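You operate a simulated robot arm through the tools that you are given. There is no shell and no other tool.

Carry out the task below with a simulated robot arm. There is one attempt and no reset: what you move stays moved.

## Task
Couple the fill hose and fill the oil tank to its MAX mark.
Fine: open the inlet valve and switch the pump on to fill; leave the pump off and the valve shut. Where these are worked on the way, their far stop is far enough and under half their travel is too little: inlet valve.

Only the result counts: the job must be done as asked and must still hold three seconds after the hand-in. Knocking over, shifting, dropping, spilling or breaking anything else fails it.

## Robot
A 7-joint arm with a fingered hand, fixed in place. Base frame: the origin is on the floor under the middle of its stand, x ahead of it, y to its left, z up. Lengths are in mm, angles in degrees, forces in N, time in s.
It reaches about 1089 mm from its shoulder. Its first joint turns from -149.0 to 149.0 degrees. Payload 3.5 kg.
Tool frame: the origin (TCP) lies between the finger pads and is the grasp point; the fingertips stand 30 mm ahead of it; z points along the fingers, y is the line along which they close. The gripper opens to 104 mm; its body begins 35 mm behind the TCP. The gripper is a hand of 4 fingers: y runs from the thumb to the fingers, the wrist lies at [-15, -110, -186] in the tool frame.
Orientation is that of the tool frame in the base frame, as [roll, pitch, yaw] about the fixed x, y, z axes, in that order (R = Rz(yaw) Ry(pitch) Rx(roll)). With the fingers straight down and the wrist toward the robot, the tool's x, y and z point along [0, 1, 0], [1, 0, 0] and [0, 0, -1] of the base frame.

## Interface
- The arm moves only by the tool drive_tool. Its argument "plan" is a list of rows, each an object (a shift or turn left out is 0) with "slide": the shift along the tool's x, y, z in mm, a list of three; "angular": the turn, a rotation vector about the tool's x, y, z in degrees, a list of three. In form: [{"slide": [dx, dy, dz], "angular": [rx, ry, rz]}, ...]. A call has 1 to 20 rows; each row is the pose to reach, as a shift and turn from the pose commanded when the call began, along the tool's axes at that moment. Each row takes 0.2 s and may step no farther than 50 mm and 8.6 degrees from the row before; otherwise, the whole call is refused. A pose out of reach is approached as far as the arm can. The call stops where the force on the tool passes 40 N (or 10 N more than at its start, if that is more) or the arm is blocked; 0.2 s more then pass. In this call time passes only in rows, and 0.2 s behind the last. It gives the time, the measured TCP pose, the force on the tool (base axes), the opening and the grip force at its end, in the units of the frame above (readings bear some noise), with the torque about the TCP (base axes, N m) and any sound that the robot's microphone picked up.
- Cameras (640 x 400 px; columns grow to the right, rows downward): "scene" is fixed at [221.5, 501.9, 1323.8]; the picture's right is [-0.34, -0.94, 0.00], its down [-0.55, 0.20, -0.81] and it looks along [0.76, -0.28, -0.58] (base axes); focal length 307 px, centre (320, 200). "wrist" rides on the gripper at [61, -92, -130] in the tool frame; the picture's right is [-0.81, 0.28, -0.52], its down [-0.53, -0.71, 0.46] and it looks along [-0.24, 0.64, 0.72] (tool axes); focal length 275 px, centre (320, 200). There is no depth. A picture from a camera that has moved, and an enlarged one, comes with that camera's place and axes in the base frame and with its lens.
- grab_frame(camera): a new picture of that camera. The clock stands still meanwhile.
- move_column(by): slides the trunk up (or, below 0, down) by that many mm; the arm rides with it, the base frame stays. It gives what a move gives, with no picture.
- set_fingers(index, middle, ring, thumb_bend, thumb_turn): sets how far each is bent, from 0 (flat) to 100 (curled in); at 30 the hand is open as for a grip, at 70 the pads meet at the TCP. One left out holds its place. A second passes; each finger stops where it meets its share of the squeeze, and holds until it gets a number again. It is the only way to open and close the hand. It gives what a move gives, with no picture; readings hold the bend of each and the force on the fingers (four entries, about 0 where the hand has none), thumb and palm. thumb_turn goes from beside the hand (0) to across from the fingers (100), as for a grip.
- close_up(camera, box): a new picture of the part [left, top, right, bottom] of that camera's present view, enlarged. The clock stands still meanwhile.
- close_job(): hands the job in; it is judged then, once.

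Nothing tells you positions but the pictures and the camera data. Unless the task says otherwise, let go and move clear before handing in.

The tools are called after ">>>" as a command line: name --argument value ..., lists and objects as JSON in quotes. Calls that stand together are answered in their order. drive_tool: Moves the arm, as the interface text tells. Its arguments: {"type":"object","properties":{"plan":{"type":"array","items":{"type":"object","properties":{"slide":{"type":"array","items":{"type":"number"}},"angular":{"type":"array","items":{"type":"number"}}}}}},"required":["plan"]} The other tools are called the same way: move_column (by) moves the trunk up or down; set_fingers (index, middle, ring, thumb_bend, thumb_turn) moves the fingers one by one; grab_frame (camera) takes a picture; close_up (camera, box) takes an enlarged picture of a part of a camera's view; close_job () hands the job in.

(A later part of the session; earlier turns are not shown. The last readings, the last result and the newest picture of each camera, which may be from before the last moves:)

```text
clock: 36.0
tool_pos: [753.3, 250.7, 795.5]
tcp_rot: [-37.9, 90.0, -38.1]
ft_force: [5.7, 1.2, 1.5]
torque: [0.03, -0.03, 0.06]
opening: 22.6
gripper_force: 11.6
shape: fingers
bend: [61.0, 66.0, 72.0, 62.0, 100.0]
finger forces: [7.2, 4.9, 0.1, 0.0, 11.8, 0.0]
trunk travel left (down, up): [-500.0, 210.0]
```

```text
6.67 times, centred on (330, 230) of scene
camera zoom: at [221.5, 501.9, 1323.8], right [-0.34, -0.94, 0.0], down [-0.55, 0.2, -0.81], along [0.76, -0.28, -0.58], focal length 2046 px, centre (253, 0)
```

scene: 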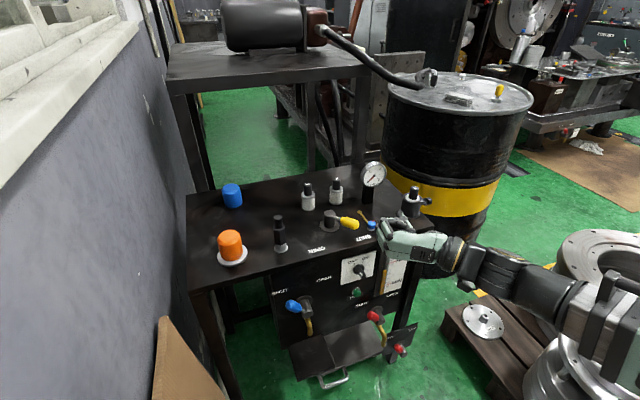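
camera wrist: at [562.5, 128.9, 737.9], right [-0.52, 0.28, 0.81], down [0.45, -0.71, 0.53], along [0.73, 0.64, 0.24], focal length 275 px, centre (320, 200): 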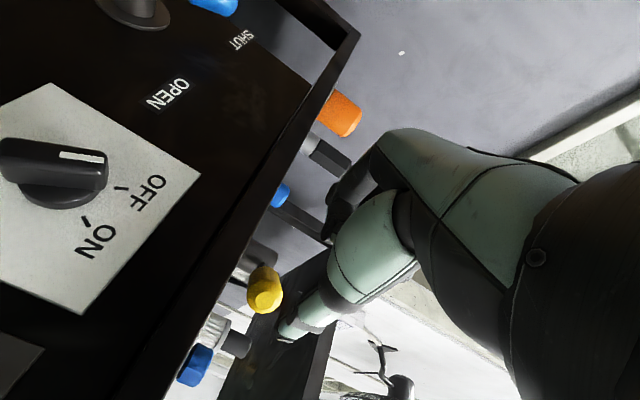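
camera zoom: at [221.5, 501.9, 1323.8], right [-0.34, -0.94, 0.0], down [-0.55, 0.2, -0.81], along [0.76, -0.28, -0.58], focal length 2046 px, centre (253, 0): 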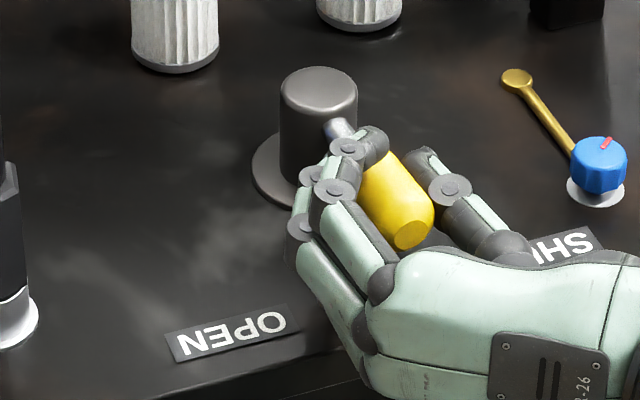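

Gripped. Now I rotate the hand about the valve axis toward OPEN, first 24°.

>>> drive_tool --plan '[{"slide": [0, 5.4, 0.1], "angular": [4, 0, 0]}, {"slide": [0, 10.8, 0.4], "angular": [8, 0, 0]}, {"slide": [0, 16.2, 1.2], "angular": [12, 0, 0]}, {"slide": [0, 21.5, 2.3], "angular": [16, 0, 0]}, {"slide": [0, 26.7, 3.9], "angular": [20, 0, 0]}, {"slide": [0, 31.8, 5.7], "angular": [24, 0, 0]}]'

>>> close_up --camera "scene" --box '[270, 190, 370, 265]'

>>> grab_frame --camera "scene"

```text
clock: 37.4
tool_pos: [759.2, 280.1, 796.9]
tcp_rot: [-79.1, 90.0, -103.3]
ft_force: [12.4, -3.0, 0.4]
torque: [-0.04, -0.01, 0.13]
opening: 22.5
gripper_force: 11.4
shape: fingers
bend: [61.0, 66.0, 72.0, 62.0, 100.0]
finger forces: [7.5, 5.5, 0.1, 0.0, 10.6, 0.1]
trunk travel left (down, up): [-500.0, 210.0]
```

```text
5.33 times, centred on (320, 228) of scene
camera zoom: at [221.5, 501.9, 1323.8], right [-0.34, -0.94, 0.0], down [-0.55, 0.2, -0.81], along [0.76, -0.28, -0.58], focal length 1637 px, centre (320, 53)
```

zoom: 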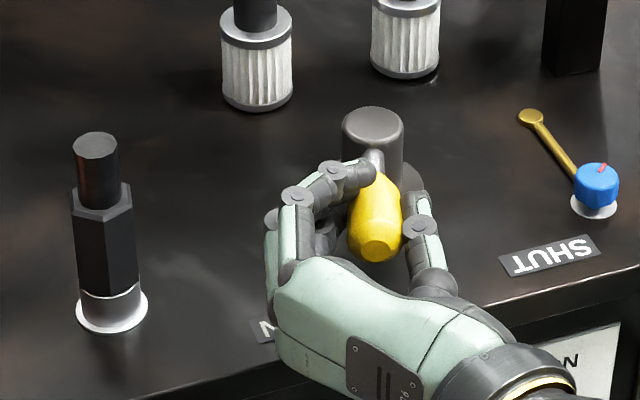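

```text
taken
```

scene: 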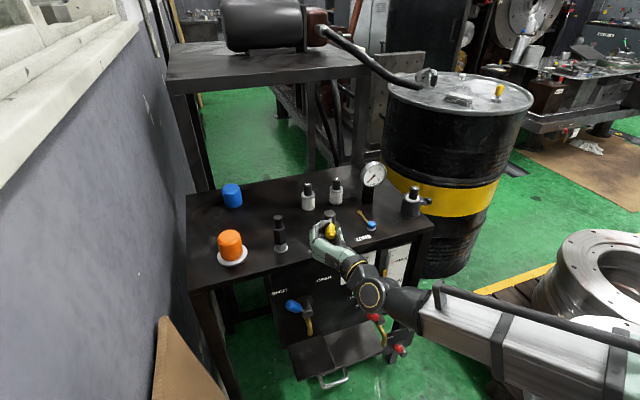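

The handle follows nicely (now φ≈+20°). I'll continue toward the OPEN stop.

>>> drive_tool --plan '[{"slide": [0, 5.4, 0.1], "angular": [4, 0, 0]}, {"slide": [0, 10.8, 0.4], "angular": [8, 0, 0]}, {"slide": [0, 16.2, 1.2], "angular": [12, 0, 0]}, {"slide": [0, 21.5, 2.3], "angular": [16, 0, 0]}, {"slide": [0, 26.7, 3.9], "angular": [20, 0, 0]}]'

>>> close_up --camera "scene" --box '[270, 190, 370, 265]'

```text
clock: 38.6
tool_pos: [772.4, 303.2, 795.1]
tcp_rot: [-97.4, 89.9, -141.6]
ft_force: [8.3, -3.7, 1.2]
torque: [0.03, -0.02, 0.16]
opening: 22.7
gripper_force: 12.3
shape: fingers
bend: [61.0, 66.0, 72.0, 62.0, 100.0]
finger forces: [8.2, 6.3, 0.0, 0.1, 10.8, 0.0]
trunk travel left (down, up): [-500.0, 210.0]
```

```text
5.33 times, centred on (320, 228) of scene
camera zoom: at [221.5, 501.9, 1323.8], right [-0.34, -0.94, 0.0], down [-0.55, 0.2, -0.81], along [0.76, -0.28, -0.58], focal length 1637 px, centre (320, 53)
```

zoom: 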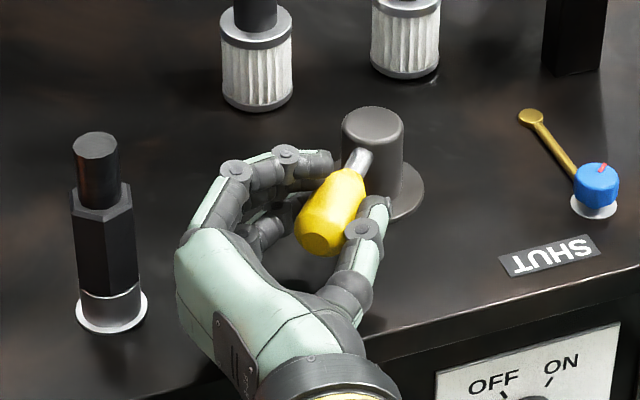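

The handle points at OPEN now. I'll nudge a few degrees more to feel for the stop.

>>> drive_tool --plan '[{"slide": [0, 2.7, 0.05], "angular": [2, 0, 0]}, {"slide": [0, 5.4, 0.1], "angular": [4, 0, 0]}, {"slide": [0, 8.1, 0.4], "angular": [6, 0, 0]}]'

>>> close_up --camera "scene" --box '[270, 190, 370, 265]'

```text
clock: 39.4
tool_pos: [777.0, 307.7, 796.4]
tcp_rot: [176.1, 89.9, 125.8]
ft_force: [-3.1, -11.6, -2.7]
torque: [0.0, 0.02, 0.23]
opening: 23.1
gripper_force: 14.4
shape: fingers
bend: [71.0, 71.0, 72.0, 60.0, 100.0]
finger forces: [6.0, 3.7, 0.0, 0.0, 18.5, 0.0]
trunk travel left (down, up): [-500.0, 210.0]
```

```text
5.33 times, centred on (320, 228) of scene
camera zoom: at [221.5, 501.9, 1323.8], right [-0.34, -0.94, 0.0], down [-0.55, 0.2, -0.81], along [0.76, -0.28, -0.58], focal length 1637 px, centre (320, 53)
```

zoom: 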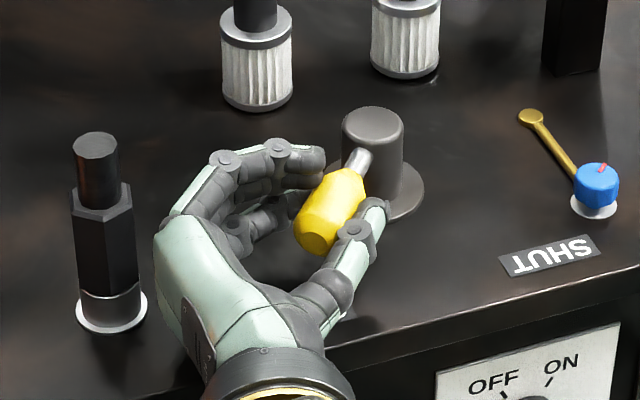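

The handle is against its stop (OPEN) — the hand moved while it did not. I'll ease back a little, release, and lift straight up clear.

>>> drive_tool --plan '[{"slide": [0, -2.7, 0.05], "angular": [-2, 0, 0]}, {"slide": [0, -5.4, 0.1], "angular": [-4, 0, 0]}]'

>>> set_fingers --index 42 --middle 42 --ring 42 --thumb_bend 42

>>> close_up --camera "scene" --box '[270, 190, 370, 265]'

```text
clock: 40.0
tool_pos: [775.5, 305.6, 795.8]
tcp_rot: [178.2, 90.0, 132.1]
ft_force: [5.1, -6.4, 0.9]
torque: [-0.02, -0.01, 0.07]
opening: 22.6
gripper_force: 11.6
shape: fingers
bend: [71.0, 67.0, 72.0, 61.0, 100.0]
finger forces: [6.8, 4.9, 0.0, 0.1, 11.8, 0.0]
trunk travel left (down, up): [-500.0, 210.0]
```

```text
clock: 41.0
tool_pos: [774.5, 305.4, 795.8]
tcp_rot: [120.4, 89.9, 74.2]
ft_force: [-0.4, -0.6, -0.2]
torque: [0.01, 0.0, 0.01]
opening: 72.0
gripper_force: 0.0
shape: fingers
bend: [42.0, 42.0, 42.0, 42.0, 99.0]
finger forces: [0.0, 0.0, 0.0, 0.0, 0.0, 0.0]
trunk travel left (down, up): [-500.0, 210.0]
```

```text
5.33 times, centred on (320, 228) of scene
camera zoom: at [221.5, 501.9, 1323.8], right [-0.34, -0.94, 0.0], down [-0.55, 0.2, -0.81], along [0.76, -0.28, -0.58], focal length 1637 px, centre (320, 53)
```

zoom: 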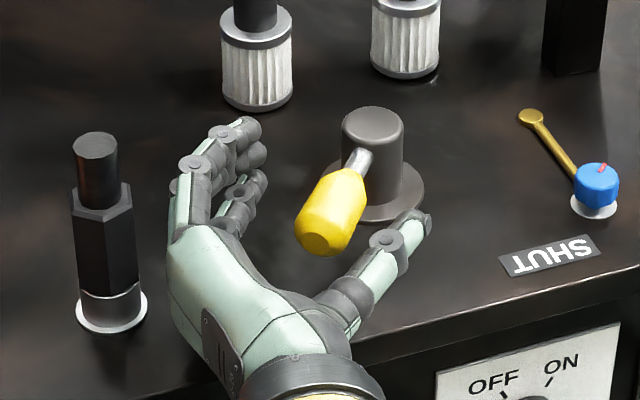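

The valve is open and the hand is free. I'll lift straight up, retreat from the bench and turn the hand back to face forward.

>>> drive_tool --plan '[{"slide": [-30, 0, 0]}, {"slide": [-65, 0, 0]}, {"slide": [-100, 0, 0]}, {"slide": [-100, -25, -24]}, {"slide": [-100, -55, -53]}, {"slide": [-100, -85, -82]}, {"slide": [-100, -115, -110]}]'

>>> drive_tool --plan '[{"angular": [-8, 0, 0]}, {"angular": [-16, 0, 0]}, {"angular": [-24, 0, 0]}, {"angular": [-32, 0, 0]}, {"angular": [-40, 0, 0]}, {"angular": [-46, 0, 0]}]'

>>> grab_frame --camera "scene"

>>> grab_frame --camera "wrist"

```text
clock: 42.6
tool_pos: [616.6, 303.4, 896.0]
tcp_rot: [-131.4, 90.0, -177.6]
ft_force: [0.5, 0.5, 0.2]
torque: [-0.04, -0.01, -0.01]
opening: 72.2
gripper_force: 0.1
shape: fingers
bend: [42.0, 42.0, 42.0, 42.0, 99.0]
finger forces: [0.1, 0.1, 0.1, 0.0, 0.1, 0.0]
trunk travel left (down, up): [-500.0, 210.0]
```

```text
clock: 44.0
tool_pos: [617.2, 303.9, 899.1]
tcp_rot: [40.8, 89.2, 37.8]
ft_force: [-0.1, -0.4, -1.1]
torque: [-0.02, -0.01, 0.01]
opening: 72.8
gripper_force: 0.0
shape: fingers
bend: [42.0, 42.0, 42.0, 42.0, 99.0]
finger forces: [0.0, 0.0, 0.0, 0.0, 0.0, 0.0]
out of reach, approached as far as the arm can: row 6
trunk travel left (down, up): [-500.0, 210.0]
```

```text
taken
```

scene: 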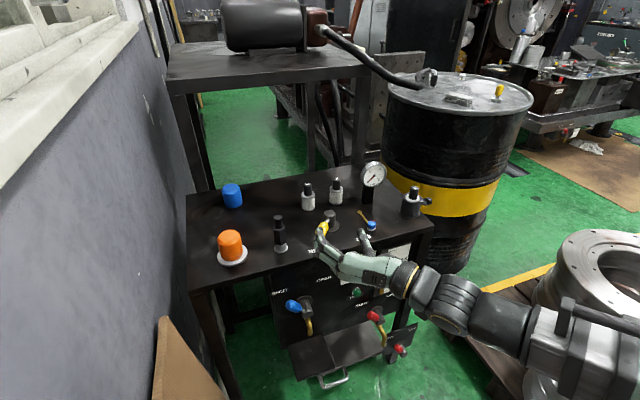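

```text
taken
camera wrist: at [482.8, 220.1, 834.9], right [-0.51, 0.3, 0.81], down [0.41, -0.74, 0.53], along [0.75, 0.6, 0.26], focal length 275 px, centre (320, 200)
```

wrist: 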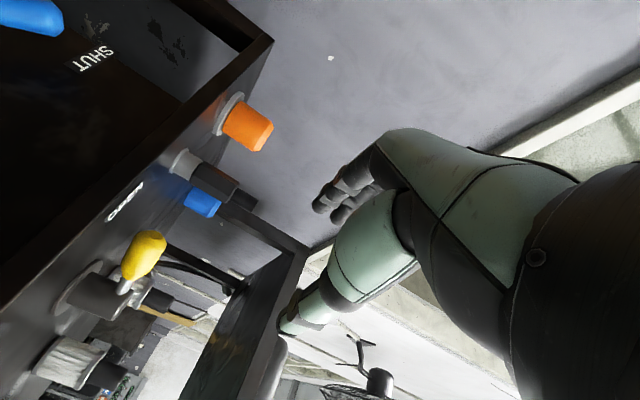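

The valve stays open. Now to the pump selector on the front panel at roughly (750, 191, 650). I'll move the hand in front of the panel, to the −y side, to view the knob.

>>> drive_tool --plan '[{"slide": [0, -40, 0]}, {"slide": [0, -80, 0]}, {"slide": [0, -120, 0]}, {"slide": [0, -160, 0]}, {"slide": [0, -185, 0]}]'

>>> move_column --by -200

>>> grab_frame --camera "scene"

>>> grab_frame --camera "wrist"

```text
clock: 45.2
tool_pos: [631.4, 121.6, 896.2]
tcp_rot: [76.4, 90.0, 76.3]
ft_force: [-0.4, 0.4, -0.2]
torque: [-0.02, -0.01, -0.02]
opening: 72.6
gripper_force: 0.1
shape: fingers
bend: [42.0, 42.0, 42.0, 42.0, 99.0]
finger forces: [0.1, 0.0, 0.0, 0.1, 0.0, 0.0]
out of reach, approached as far as the arm can: row 3, 4, 5
trunk travel left (down, up): [-500.0, 210.0]
```

```text
clock: 47.4
tool_pos: [631.6, 122.8, 696.6]
tcp_rot: [14.2, 89.9, 14.1]
ft_force: [-0.4, 0.1, -0.2]
torque: [-0.03, 0.0, 0.01]
opening: 72.4
gripper_force: 0.1
shape: fingers
bend: [42.0, 42.0, 42.0, 42.0, 99.0]
finger forces: [0.0, 0.0, 0.1, 0.0, 0.0, 0.0]
trunk travel left (down, up): [-300.0, 410.0]
```

```text
taken
```

scene: 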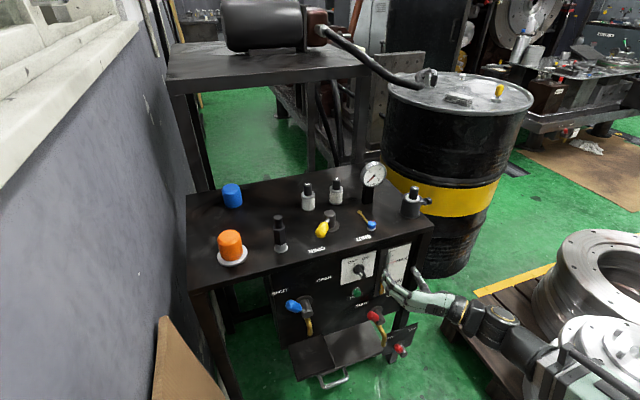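

```text
taken
camera wrist: at [501.1, 31.2, 634.9], right [-0.52, 0.28, 0.81], down [0.45, -0.71, 0.53], along [0.73, 0.64, 0.24], focal length 275 px, centre (320, 200)
```

wrist: 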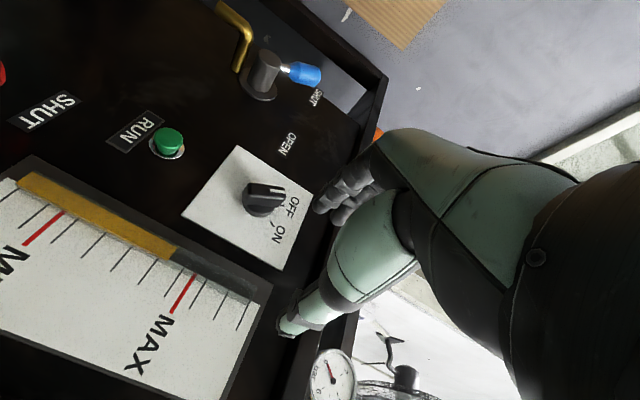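

Excellent view of the panel. I'll zoom on the knob and gauge.

>>> close_up --camera "wrist" --box '[180, 130, 340, 280]'

>>> close_up --camera "wrist" --box '[0, 150, 290, 390]'

>>> close_up --camera "scene" --box '[330, 240, 450, 320]'

```text
2.67 times, centred on (260, 205) of wrist
camera zoom: at [501.1, 31.2, 634.9], right [-0.52, 0.28, 0.81], down [0.45, -0.71, 0.53], along [0.73, 0.64, 0.24], focal length 734 px, centre (480, 187)
```

zoom: 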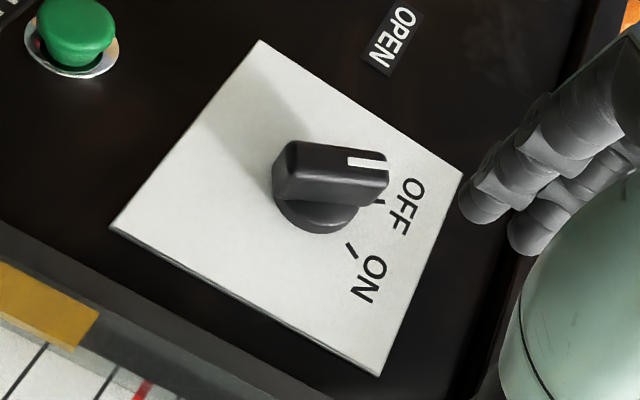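

```text
1.67 times, centred on (145, 270) of wrist
camera zoom: at [501.1, 31.2, 634.9], right [-0.52, 0.28, 0.81], down [0.45, -0.71, 0.53], along [0.73, 0.64, 0.24], focal length 459 px, centre (612, 83)
```

zoom: 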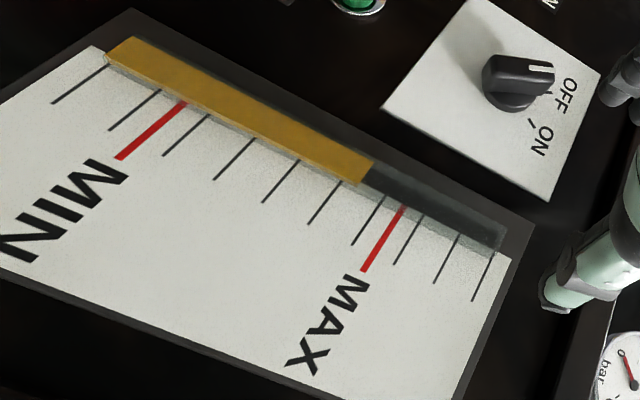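

```text
5.00 times, centred on (390, 280) of scene
camera zoom: at [221.5, 501.9, 1323.8], right [-0.34, -0.94, 0.0], down [-0.55, 0.2, -0.81], along [0.76, -0.28, -0.58], focal length 1535 px, centre (-30, -200)
```

zoom: 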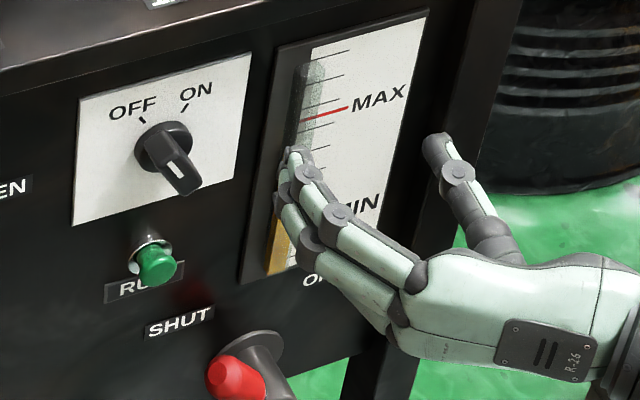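

The knob axis is at about (y 194, z 653), its bar front at x≈719, pointing to OFF at ~32° left; ON is ~32° right. I'll roll the hand −32° to straddle the bar and stop short of it.

>>> drive_tool --plan '[{"slide": [11, 18, 7], "angular": [0, 0, -8]}, {"slide": [22, 36, 14], "angular": [0, 0, -16]}, {"slide": [33, 54, 21], "angular": [0, 0, -24]}, {"slide": [43.6, 71, 28], "angular": [0, 0, -32]}]'

>>> set_fingers --index 47 --middle 47 --ring 47 --thumb_bend 47

>>> grab_frame --camera "wrist"

>>> close_up --camera "scene" --box '[310, 230, 430, 310]'

```text
clock: 48.4
tool_pos: [659.7, 193.3, 653.6]
tcp_rot: [-90.0, 57.9, -90.3]
ft_force: [0.5, -0.2, -0.8]
torque: [0.0, 0.01, -0.02]
opening: 72.6
gripper_force: 0.0
shape: fingers
bend: [42.0, 42.0, 42.0, 42.0, 99.0]
finger forces: [0.0, 0.0, 0.0, 0.1, 0.0, 0.0]
trunk travel left (down, up): [-300.0, 410.0]
```

```text
clock: 49.4
tool_pos: [658.2, 193.7, 653.3]
tcp_rot: [-89.9, 58.0, -90.0]
ft_force: [0.0, -0.6, -0.4]
torque: [0.0, -0.02, -0.01]
opening: 60.4
gripper_force: 0.0
shape: fingers
bend: [47.0, 47.0, 47.0, 47.0, 100.0]
finger forces: [0.0, 0.0, 0.0, 0.0, 0.0, 0.0]
trunk travel left (down, up): [-300.0, 410.0]
```

```text
taken
camera wrist: at [528.8, 83.9, 649.4], right [-0.52, 0.66, 0.54], down [0.45, -0.32, 0.83], along [0.73, 0.67, -0.13], focal length 275 px, centre (320, 200)
```

wrist: 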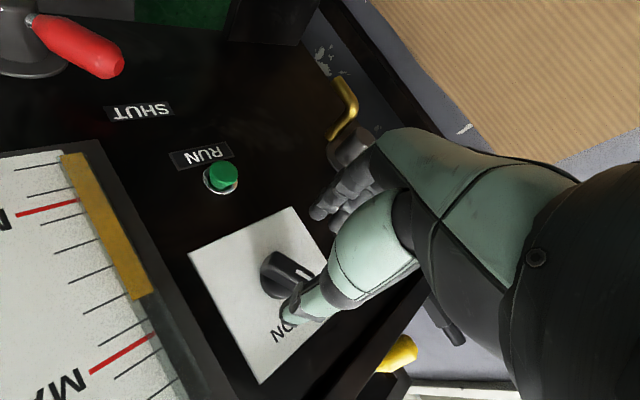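

```text
5.00 times, centred on (370, 270) of scene
camera zoom: at [221.5, 501.9, 1323.8], right [-0.34, -0.94, 0.0], down [-0.55, 0.2, -0.81], along [0.76, -0.28, -0.58], focal length 1535 px, centre (70, -150)
```

zoom: 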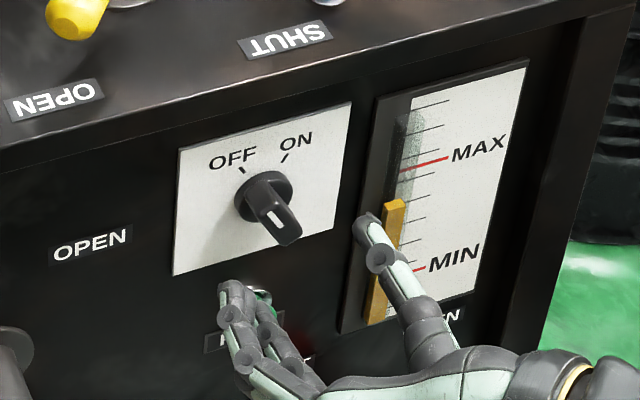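

Both cameras show the gauge and the knob. The hand looks aligned; I'll zoom to verify before advancing.

>>> close_up --camera "wrist" --box '[220, 210, 380, 330]'

>>> close_up --camera "scene" --box '[365, 240, 435, 310]'

```text
3.33 times, centred on (300, 270) of wrist
camera zoom: at [528.8, 83.9, 649.4], right [-0.52, 0.66, 0.54], down [0.45, -0.32, 0.83], along [0.73, 0.67, -0.13], focal length 918 px, centre (387, -33)
```

zoom: 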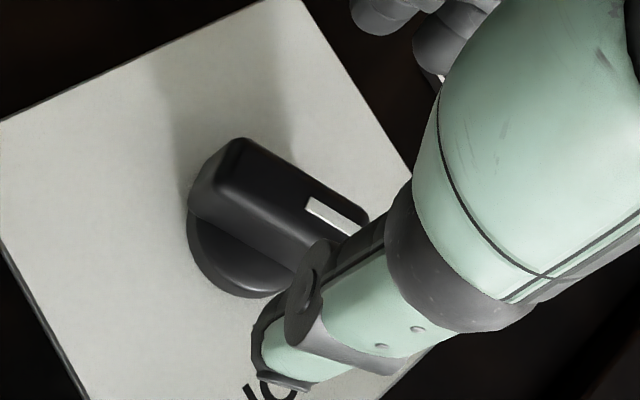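

```text
5.71 times, centred on (400, 275) of scene
camera zoom: at [221.5, 501.9, 1323.8], right [-0.34, -0.94, 0.0], down [-0.55, 0.2, -0.81], along [0.76, -0.28, -0.58], focal length 1754 px, centre (-137, -229)
```

zoom: 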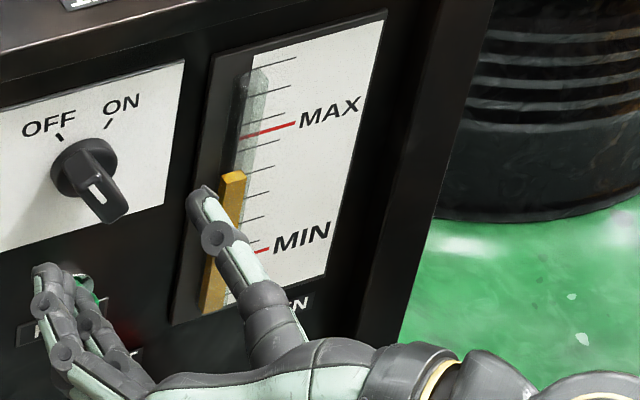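

The bar is centred in the grasp within ~2 mm and aligned in roll. I'll advance around it.

>>> drive_tool --plan '[{"slide": [0, 1.5, 15]}, {"slide": [0, 1.5, 30]}, {"slide": [0, 1.5, 42]}]'

>>> close_up --camera "wrist" --box '[200, 170, 400, 330]'

>>> close_up --camera "scene" --box '[320, 240, 430, 320]'

```text
clock: 50.2
tool_pos: [700.9, 195.9, 651.1]
tcp_rot: [-89.8, 58.1, -89.9]
ft_force: [0.4, -1.0, 0.2]
torque: [-0.01, 0.0, -0.02]
opening: 60.4
gripper_force: 0.1
shape: fingers
bend: [47.0, 47.0, 47.0, 47.0, 100.0]
finger forces: [0.0, 0.1, 0.0, 0.0, 0.0, 0.0]
trunk travel left (down, up): [-300.0, 410.0]
```

```text
2.50 times, centred on (300, 250) of wrist
camera zoom: at [570.7, 84.7, 647.8], right [-0.52, 0.66, 0.54], down [0.45, -0.32, 0.83], along [0.73, 0.67, -0.13], focal length 688 px, centre (370, 75)
```

zoom: 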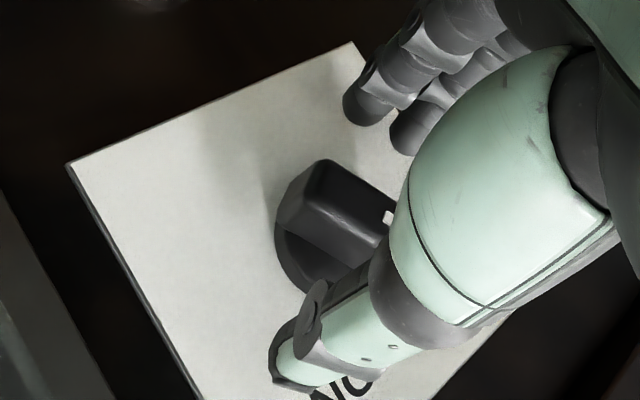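

```text
5.00 times, centred on (375, 280) of scene
camera zoom: at [221.5, 501.9, 1323.8], right [-0.34, -0.94, 0.0], down [-0.55, 0.2, -0.81], along [0.76, -0.28, -0.58], focal length 1535 px, centre (45, -200)
```

zoom: 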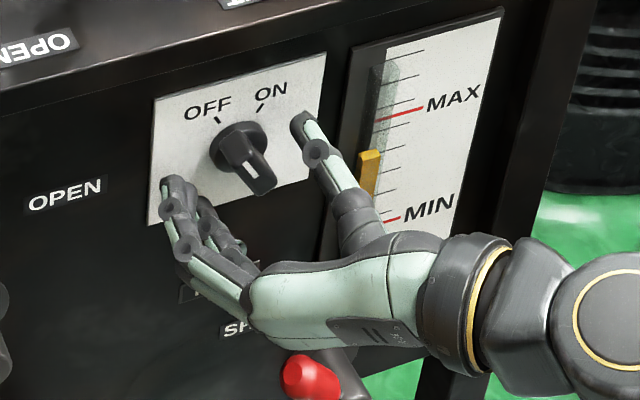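

Thumb and fingers straddle the knob and the gauge remains visible. I'll close on the bar.

>>> set_fingers --index 78 --middle 78 --ring 78 --thumb_bend 78

>>> close_up --camera "wrist" --box '[200, 170, 400, 330]'

>>> close_up --camera "scene" --box '[320, 240, 430, 320]'

```text
clock: 51.2
tool_pos: [701.5, 194.7, 650.9]
tcp_rot: [-90.0, 58.1, -90.1]
ft_force: [12.6, 7.2, 3.7]
torque: [-0.03, -0.11, 0.08]
opening: 11.8
gripper_force: 15.7
shape: fingers
bend: [72.0, 66.0, 78.0, 66.0, 100.0]
finger forces: [8.9, 9.7, 0.0, 0.0, 13.6, 0.0]
trunk travel left (down, up): [-300.0, 410.0]
```

```text
2.50 times, centred on (300, 250) of wrist
camera zoom: at [571.1, 84.9, 647.5], right [-0.52, 0.66, 0.54], down [0.45, -0.32, 0.83], along [0.73, 0.67, -0.13], focal length 688 px, centre (370, 75)
```

zoom: 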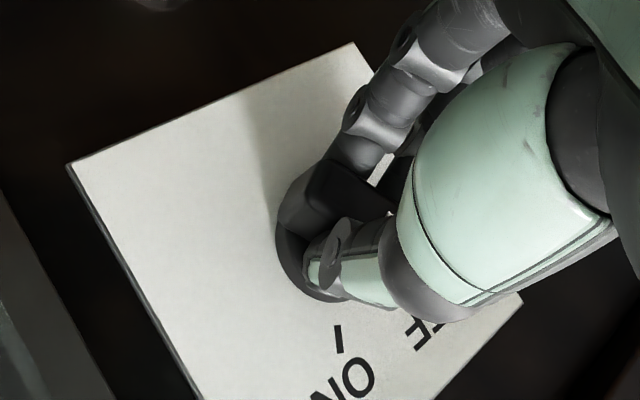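

```text
5.00 times, centred on (375, 280) of scene
camera zoom: at [221.5, 501.9, 1323.8], right [-0.34, -0.94, 0.0], down [-0.55, 0.2, -0.81], along [0.76, -0.28, -0.58], focal length 1535 px, centre (45, -200)
```

zoom: 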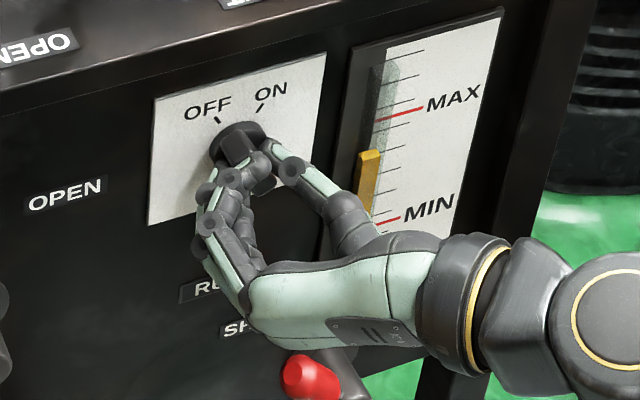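

The knob is gripped by thumb, index and middle. I'll record the gauge, then turn +64° to ON.

>>> close_up --camera "scene" --box '[380, 240, 420, 290]'

>>> drive_tool --plan '[{"angular": [0, 0, 8]}, {"angular": [0, 0, 16]}, {"angular": [0, 0, 24]}, {"angular": [0, 0, 32]}]'

>>> close_up --camera "scene" --box '[320, 240, 430, 320]'

>>> close_up --camera "scene" --box '[380, 240, 420, 290]'

```text
8.00 times, centred on (400, 265) of scene
camera zoom: at [221.5, 501.9, 1323.8], right [-0.34, -0.94, 0.0], down [-0.55, 0.2, -0.81], along [0.76, -0.28, -0.58], focal length 2455 px, centre (-320, -320)
```

zoom: 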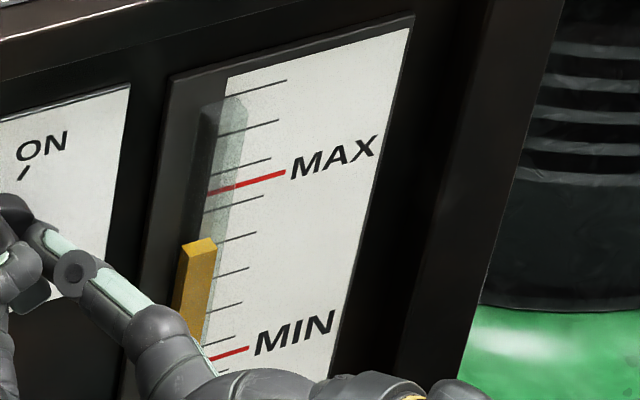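

```text
clock: 52.2
tool_pos: [702.4, 194.6, 652.0]
tcp_rot: [100.7, 89.8, 100.6]
ft_force: [10.7, 10.6, 2.9]
torque: [-0.06, -0.03, 0.17]
opening: 11.3
gripper_force: 16.2
shape: fingers
bend: [72.0, 65.0, 78.0, 68.0, 100.0]
finger forces: [10.1, 11.5, 0.0, 0.1, 11.3, 0.0]
trunk travel left (down, up): [-300.0, 410.0]
```

```text
5.00 times, centred on (375, 280) of scene
camera zoom: at [221.5, 501.9, 1323.8], right [-0.34, -0.94, 0.0], down [-0.55, 0.2, -0.81], along [0.76, -0.28, -0.58], focal length 1535 px, centre (45, -200)
```

zoom: 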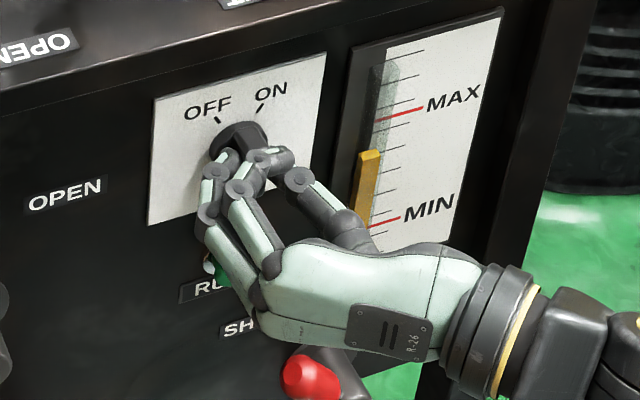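

```text
8.00 times, centred on (400, 265) of scene
camera zoom: at [221.5, 501.9, 1323.8], right [-0.34, -0.94, 0.0], down [-0.55, 0.2, -0.81], along [0.76, -0.28, -0.58], focal length 2455 px, centre (-320, -320)
```

zoom: 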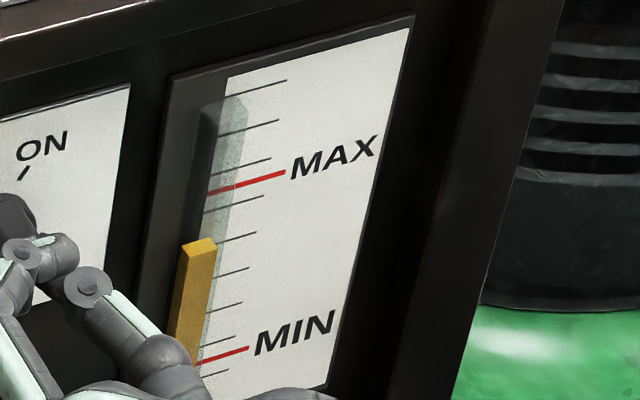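

Halfway round; the level is unchanged so far. I'll complete the turn to ON and immediately check the gauge.

>>> drive_tool --plan '[{"angular": [0, 0, 8]}, {"angular": [0, 0, 16]}, {"angular": [0, 0, 24]}, {"angular": [0, 0, 32]}]'

>>> close_up --camera "scene" --box '[320, 240, 430, 320]'

>>> close_up --camera "scene" --box '[380, 240, 420, 290]'

>>> grab_frame --camera "wrist"

```text
clock: 53.2
tool_pos: [701.7, 196.3, 653.1]
tcp_rot: [89.9, 57.9, 90.0]
ft_force: [6.9, 12.6, 4.4]
torque: [-0.15, -0.11, 0.3]
opening: 11.2
gripper_force: 17.7
shape: fingers
bend: [72.0, 63.0, 78.0, 68.0, 100.0]
finger forces: [9.6, 14.1, 0.0, 0.1, 11.1, 0.0]
trunk travel left (down, up): [-300.0, 410.0]
```

```text
5.00 times, centred on (375, 280) of scene
camera zoom: at [221.5, 501.9, 1323.8], right [-0.34, -0.94, 0.0], down [-0.55, 0.2, -0.81], along [0.76, -0.28, -0.58], focal length 1535 px, centre (45, -200)
```

zoom: 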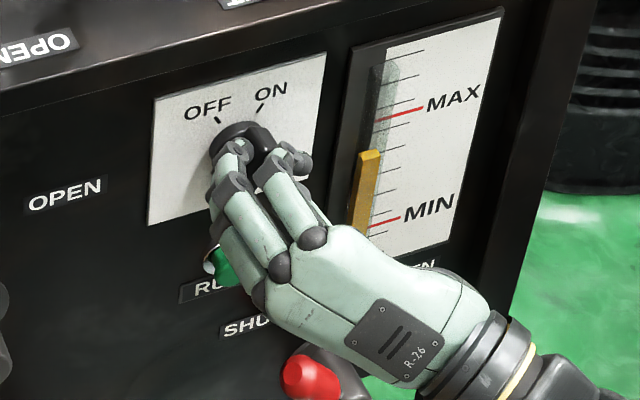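

```text
8.00 times, centred on (400, 265) of scene
camera zoom: at [221.5, 501.9, 1323.8], right [-0.34, -0.94, 0.0], down [-0.55, 0.2, -0.81], along [0.76, -0.28, -0.58], focal length 2455 px, centre (-320, -320)
```

zoom: 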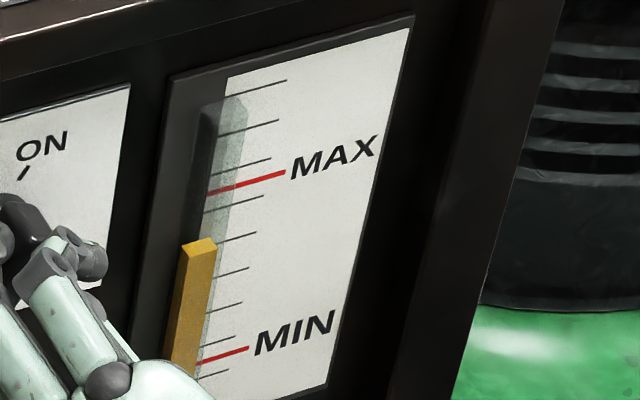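

```text
taken
camera wrist: at [571.5, 150.5, 550.9], right [-0.52, -0.2, 0.83], down [0.45, -0.89, 0.07], along [0.73, 0.42, 0.55], focal length 275 px, centre (320, 200)
```

wrist: 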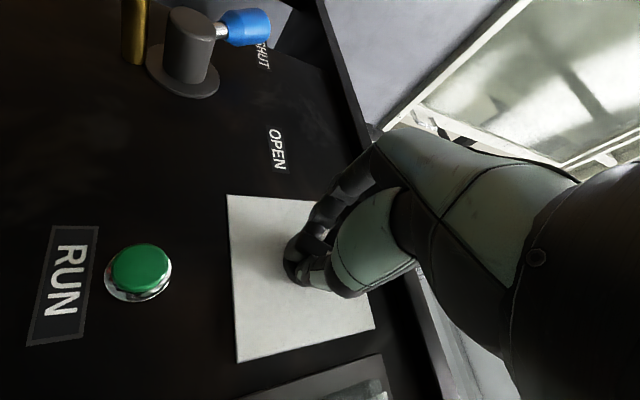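

The hand has turned 64°. I'll let a short time pass and compare the gauge.

>>> drive_tool --plan '[{"slide": [0, 0, 0]}, {"slide": [0, 0, 0]}]'

>>> close_up --camera "scene" --box '[380, 240, 420, 290]'

>>> close_up --camera "scene" --box '[345, 250, 385, 290]'

>>> close_up --camera "wrist" --box '[80, 160, 400, 360]'

```text
clock: 53.8
tool_pos: [701.4, 195.2, 652.4]
tcp_rot: [90.1, 58.0, 90.0]
ft_force: [4.1, 13.3, 2.9]
torque: [-0.14, -0.09, 0.32]
opening: 11.3
gripper_force: 17.5
shape: fingers
bend: [72.0, 63.0, 78.0, 68.0, 100.0]
finger forces: [9.9, 14.1, 0.1, 0.0, 11.1, 0.1]
trunk travel left (down, up): [-300.0, 410.0]
```

```text
8.00 times, centred on (400, 265) of scene
camera zoom: at [221.5, 501.9, 1323.8], right [-0.34, -0.94, 0.0], down [-0.55, 0.2, -0.81], along [0.76, -0.28, -0.58], focal length 2455 px, centre (-320, -320)
```

zoom: 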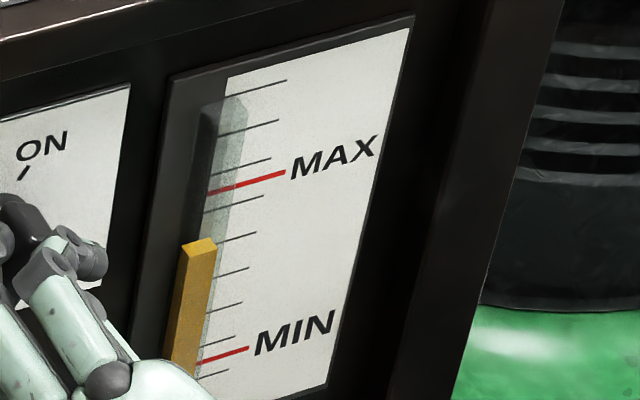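

```text
10.00 times, centred on (365, 270) of scene
camera zoom: at [221.5, 501.9, 1323.8], right [-0.34, -0.94, 0.0], down [-0.55, 0.2, -0.81], along [0.76, -0.28, -0.58], focal length 3069 px, centre (-130, -500)
```

zoom: 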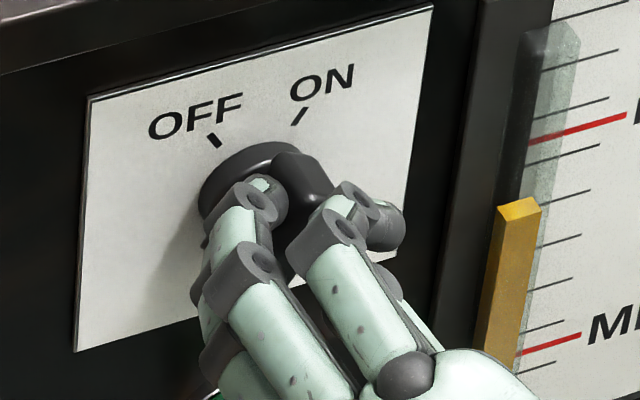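

```text
2.00 times, centred on (240, 260) of wrist
camera zoom: at [571.6, 150.3, 551.1], right [-0.52, -0.19, 0.83], down [0.45, -0.89, 0.07], along [0.73, 0.42, 0.55], focal length 551 px, centre (480, 80)
```

zoom: 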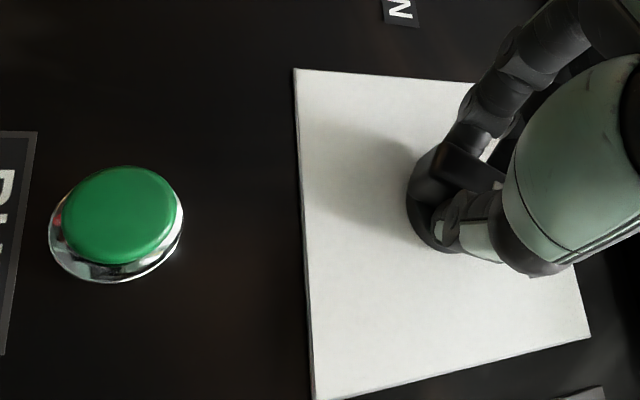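

The bar points at ON or close to it but the level isn't rising yet. I'll turn a few degrees more to make sure it is home.

>>> drive_tool --plan '[{"angular": [0, 0, 4]}, {"angular": [0, 0, 8]}]'

>>> close_up --camera "scene" --box '[345, 250, 385, 290]'

>>> close_up --camera "scene" --box '[380, 240, 420, 290]'

```text
clock: 54.4
tool_pos: [700.4, 195.4, 651.6]
tcp_rot: [90.0, 50.0, 89.9]
ft_force: [5.6, 17.7, 0.7]
torque: [-0.27, -0.05, 0.4]
opening: 10.8
gripper_force: 19.1
shape: fingers
bend: [72.0, 62.0, 78.0, 68.0, 100.0]
finger forces: [9.2, 17.0, 0.0, 0.0, 11.2, 0.0]
trunk travel left (down, up): [-300.0, 410.0]
```

```text
10.00 times, centred on (365, 270) of scene
camera zoom: at [221.5, 501.9, 1323.8], right [-0.34, -0.94, 0.0], down [-0.55, 0.2, -0.81], along [0.76, -0.28, -0.58], focal length 3069 px, centre (-130, -500)
```

zoom: 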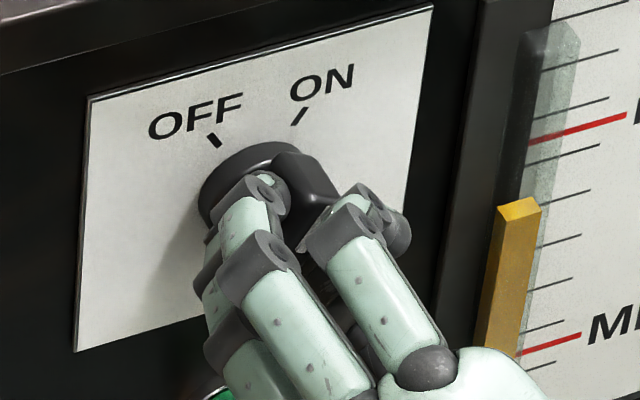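

```text
8.00 times, centred on (400, 265) of scene
camera zoom: at [221.5, 501.9, 1323.8], right [-0.34, -0.94, 0.0], down [-0.55, 0.2, -0.81], along [0.76, -0.28, -0.58], focal length 2455 px, centre (-320, -320)
```

zoom: 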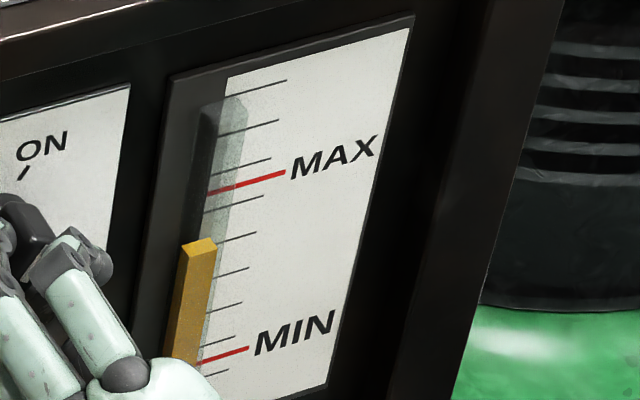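

The knob is against its ON stop (torque rises, bar not moving). I'll wait 2 s and compare the level at high zoom.

>>> close_up --camera "scene" --box '[394, 258, 414, 278]'

>>> drive_tool --plan '[{"slide": [0, 0, 0]}, {"slide": [0, 0, 0]}, {"slide": [0, 0, 0]}, {"slide": [0, 0, 0]}, {"slide": [0, 0, 0]}, {"slide": [0, 0, 0]}, {"slide": [0, 0, 0]}, {"slide": [0, 0, 0]}]'

>>> close_up --camera "scene" --box '[394, 258, 414, 278]'

>>> grab_frame --camera "scene"

```text
16.00 times, centred on (404, 268) of scene
camera zoom: at [221.5, 501.9, 1323.8], right [-0.34, -0.94, 0.0], down [-0.55, 0.2, -0.81], along [0.76, -0.28, -0.58], focal length 4911 px, centre (-1024, -888)
```

zoom: 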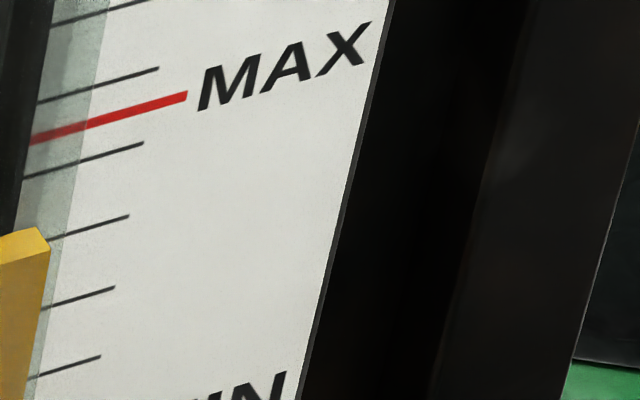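

```text
clock: 56.2
tool_pos: [701.2, 196.7, 652.0]
tcp_rot: [90.1, 50.1, 89.9]
ft_force: [5.4, 19.8, -0.9]
torque: [-0.34, 0.0, 0.43]
opening: 10.8
gripper_force: 18.6
shape: fingers
bend: [72.0, 62.0, 78.0, 68.0, 100.0]
finger forces: [9.7, 17.2, 0.1, 0.1, 10.8, 0.0]
trunk travel left (down, up): [-300.0, 410.0]
```

```text
16.00 times, centred on (404, 268) of scene
camera zoom: at [221.5, 501.9, 1323.8], right [-0.34, -0.94, 0.0], down [-0.55, 0.2, -0.81], along [0.76, -0.28, -0.58], focal length 4911 px, centre (-1024, -888)
```

zoom: 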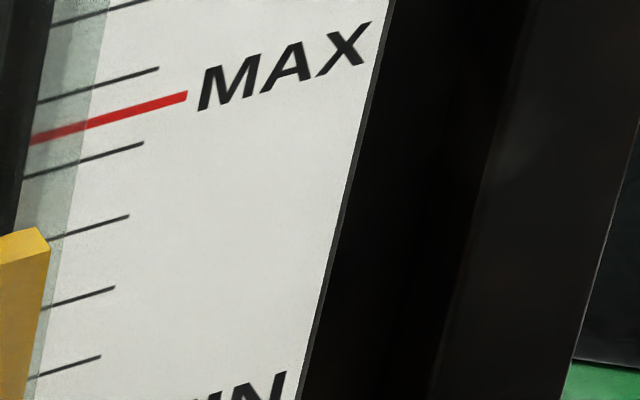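

```text
taken
```

scene: 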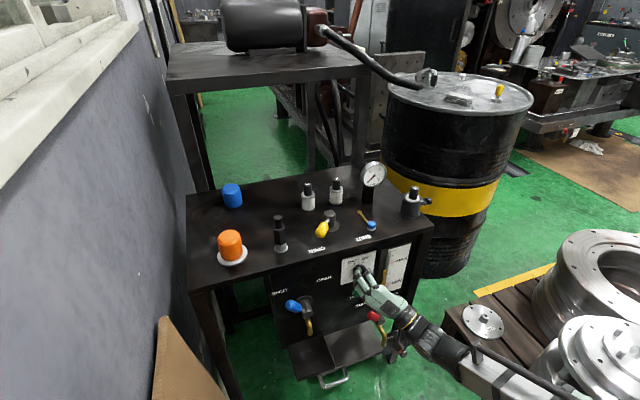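

No change in the level. I need to see the knob itself; I'll relax the twist, open the hand and look.

>>> drive_tool --plan '[{"angular": [0, 0, -4]}, {"angular": [0, 0, -8]}]'

>>> set_fingers --index 45 --middle 45 --ring 45 --thumb_bend 45

>>> close_up --camera "scene" --box '[345, 250, 385, 290]'

>>> close_up --camera "wrist" --box '[160, 160, 400, 340]'

>>> close_up --camera "scene" --box '[394, 258, 414, 278]'

```text
clock: 56.8
tool_pos: [702.2, 194.8, 652.5]
tcp_rot: [89.8, 58.1, 89.6]
ft_force: [3.6, 15.3, 0.8]
torque: [-0.09, -0.03, 0.31]
opening: 10.6
gripper_force: 18.3
shape: fingers
bend: [72.0, 63.0, 78.0, 68.0, 100.0]
finger forces: [11.8, 12.4, 0.1, 0.0, 11.1, 0.1]
trunk travel left (down, up): [-300.0, 410.0]
```

```text
clock: 57.8
tool_pos: [700.5, 194.4, 652.2]
tcp_rot: [90.1, 58.0, 89.9]
ft_force: [-0.8, 0.3, 0.4]
torque: [0.03, 0.01, -0.02]
opening: 64.6
gripper_force: 0.0
shape: fingers
bend: [45.0, 45.0, 45.0, 45.0, 99.0]
finger forces: [0.1, 0.0, 0.0, 0.0, 0.0, 0.0]
trunk travel left (down, up): [-300.0, 410.0]
```

```text
10.00 times, centred on (365, 270) of scene
camera zoom: at [221.5, 501.9, 1323.8], right [-0.34, -0.94, 0.0], down [-0.55, 0.2, -0.81], along [0.76, -0.28, -0.58], focal length 3069 px, centre (-130, -500)
```

zoom: 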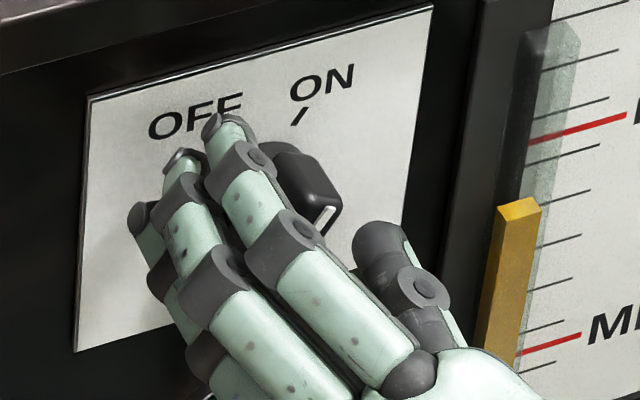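

```text
2.22 times, centred on (280, 250) of wrist
camera zoom: at [571.6, 149.7, 551.3], right [-0.52, -0.19, 0.83], down [0.45, -0.89, 0.07], along [0.73, 0.42, 0.55], focal length 612 px, centre (409, 89)
```

zoom: 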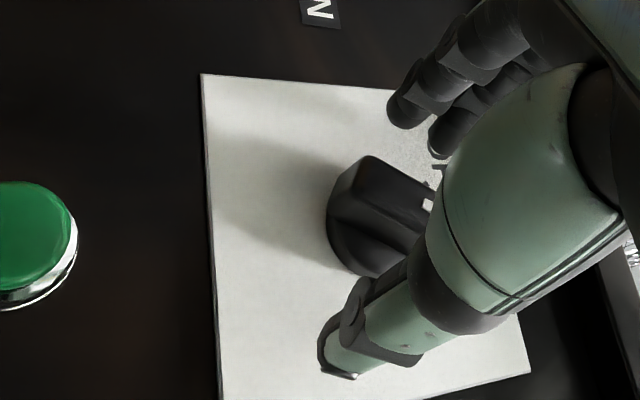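

```text
16.00 times, centred on (404, 268) of scene
camera zoom: at [221.5, 501.9, 1323.8], right [-0.34, -0.94, 0.0], down [-0.55, 0.2, -0.81], along [0.76, -0.28, -0.58], focal length 4911 px, centre (-1024, -888)
```

zoom: 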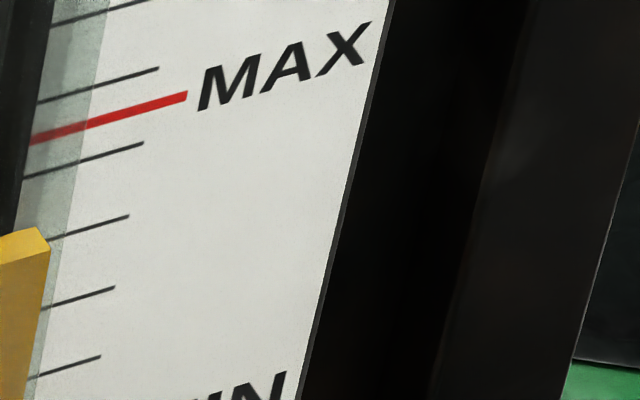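

The knob did turn. I'll retreat a bit to see exactly where it points.

>>> drive_tool --plan '[{"slide": [0, 0, -20]}, {"slide": [0, 0, -50]}, {"slide": [0, 0, -80]}]'

>>> close_up --camera "scene" --box '[335, 240, 425, 310]'

>>> close_up --camera "wrist" --box '[160, 160, 400, 340]'

>>> grab_frame --camera "wrist"

```text
clock: 58.6
tool_pos: [622.7, 195.0, 653.0]
tcp_rot: [90.1, 58.0, 89.9]
ft_force: [-0.6, 0.1, -0.2]
torque: [0.02, 0.01, 0.03]
opening: 64.5
gripper_force: 0.0
shape: fingers
bend: [45.0, 45.0, 45.0, 45.0, 99.0]
finger forces: [0.1, 0.0, 0.0, 0.1, 0.0, 0.1]
trunk travel left (down, up): [-300.0, 410.0]
```

```text
5.71 times, centred on (380, 275) of scene
camera zoom: at [221.5, 501.9, 1323.8], right [-0.34, -0.94, 0.0], down [-0.55, 0.2, -0.81], along [0.76, -0.28, -0.58], focal length 1754 px, centre (-23, -229)
```

zoom: 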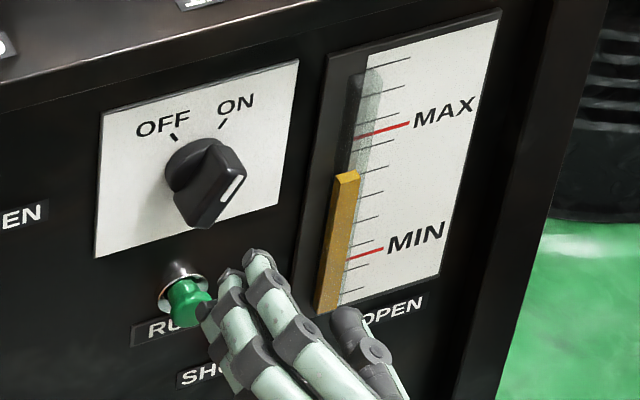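

```text
2.22 times, centred on (280, 250) of wrist
camera zoom: at [492.0, 150.3, 551.6], right [-0.52, -0.19, 0.83], down [0.45, -0.89, 0.07], along [0.73, 0.42, 0.55], focal length 612 px, centre (409, 89)
```

zoom: 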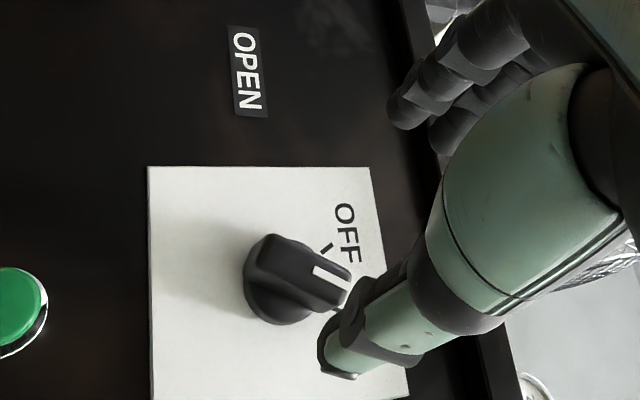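

```text
taken
camera wrist: at [492.0, 150.3, 551.6], right [-0.52, -0.19, 0.83], down [0.45, -0.89, 0.07], along [0.73, 0.42, 0.55], focal length 275 px, centre (320, 200)
```

wrist: 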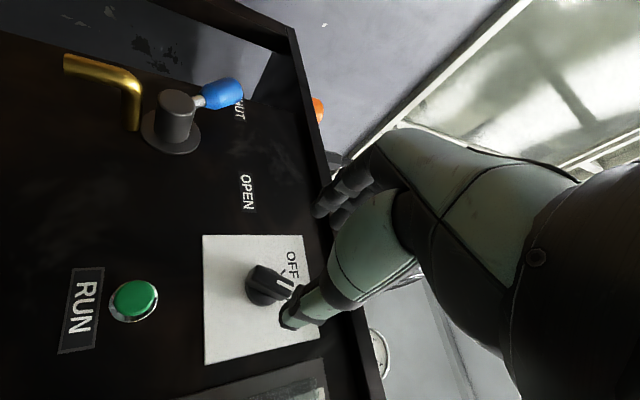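

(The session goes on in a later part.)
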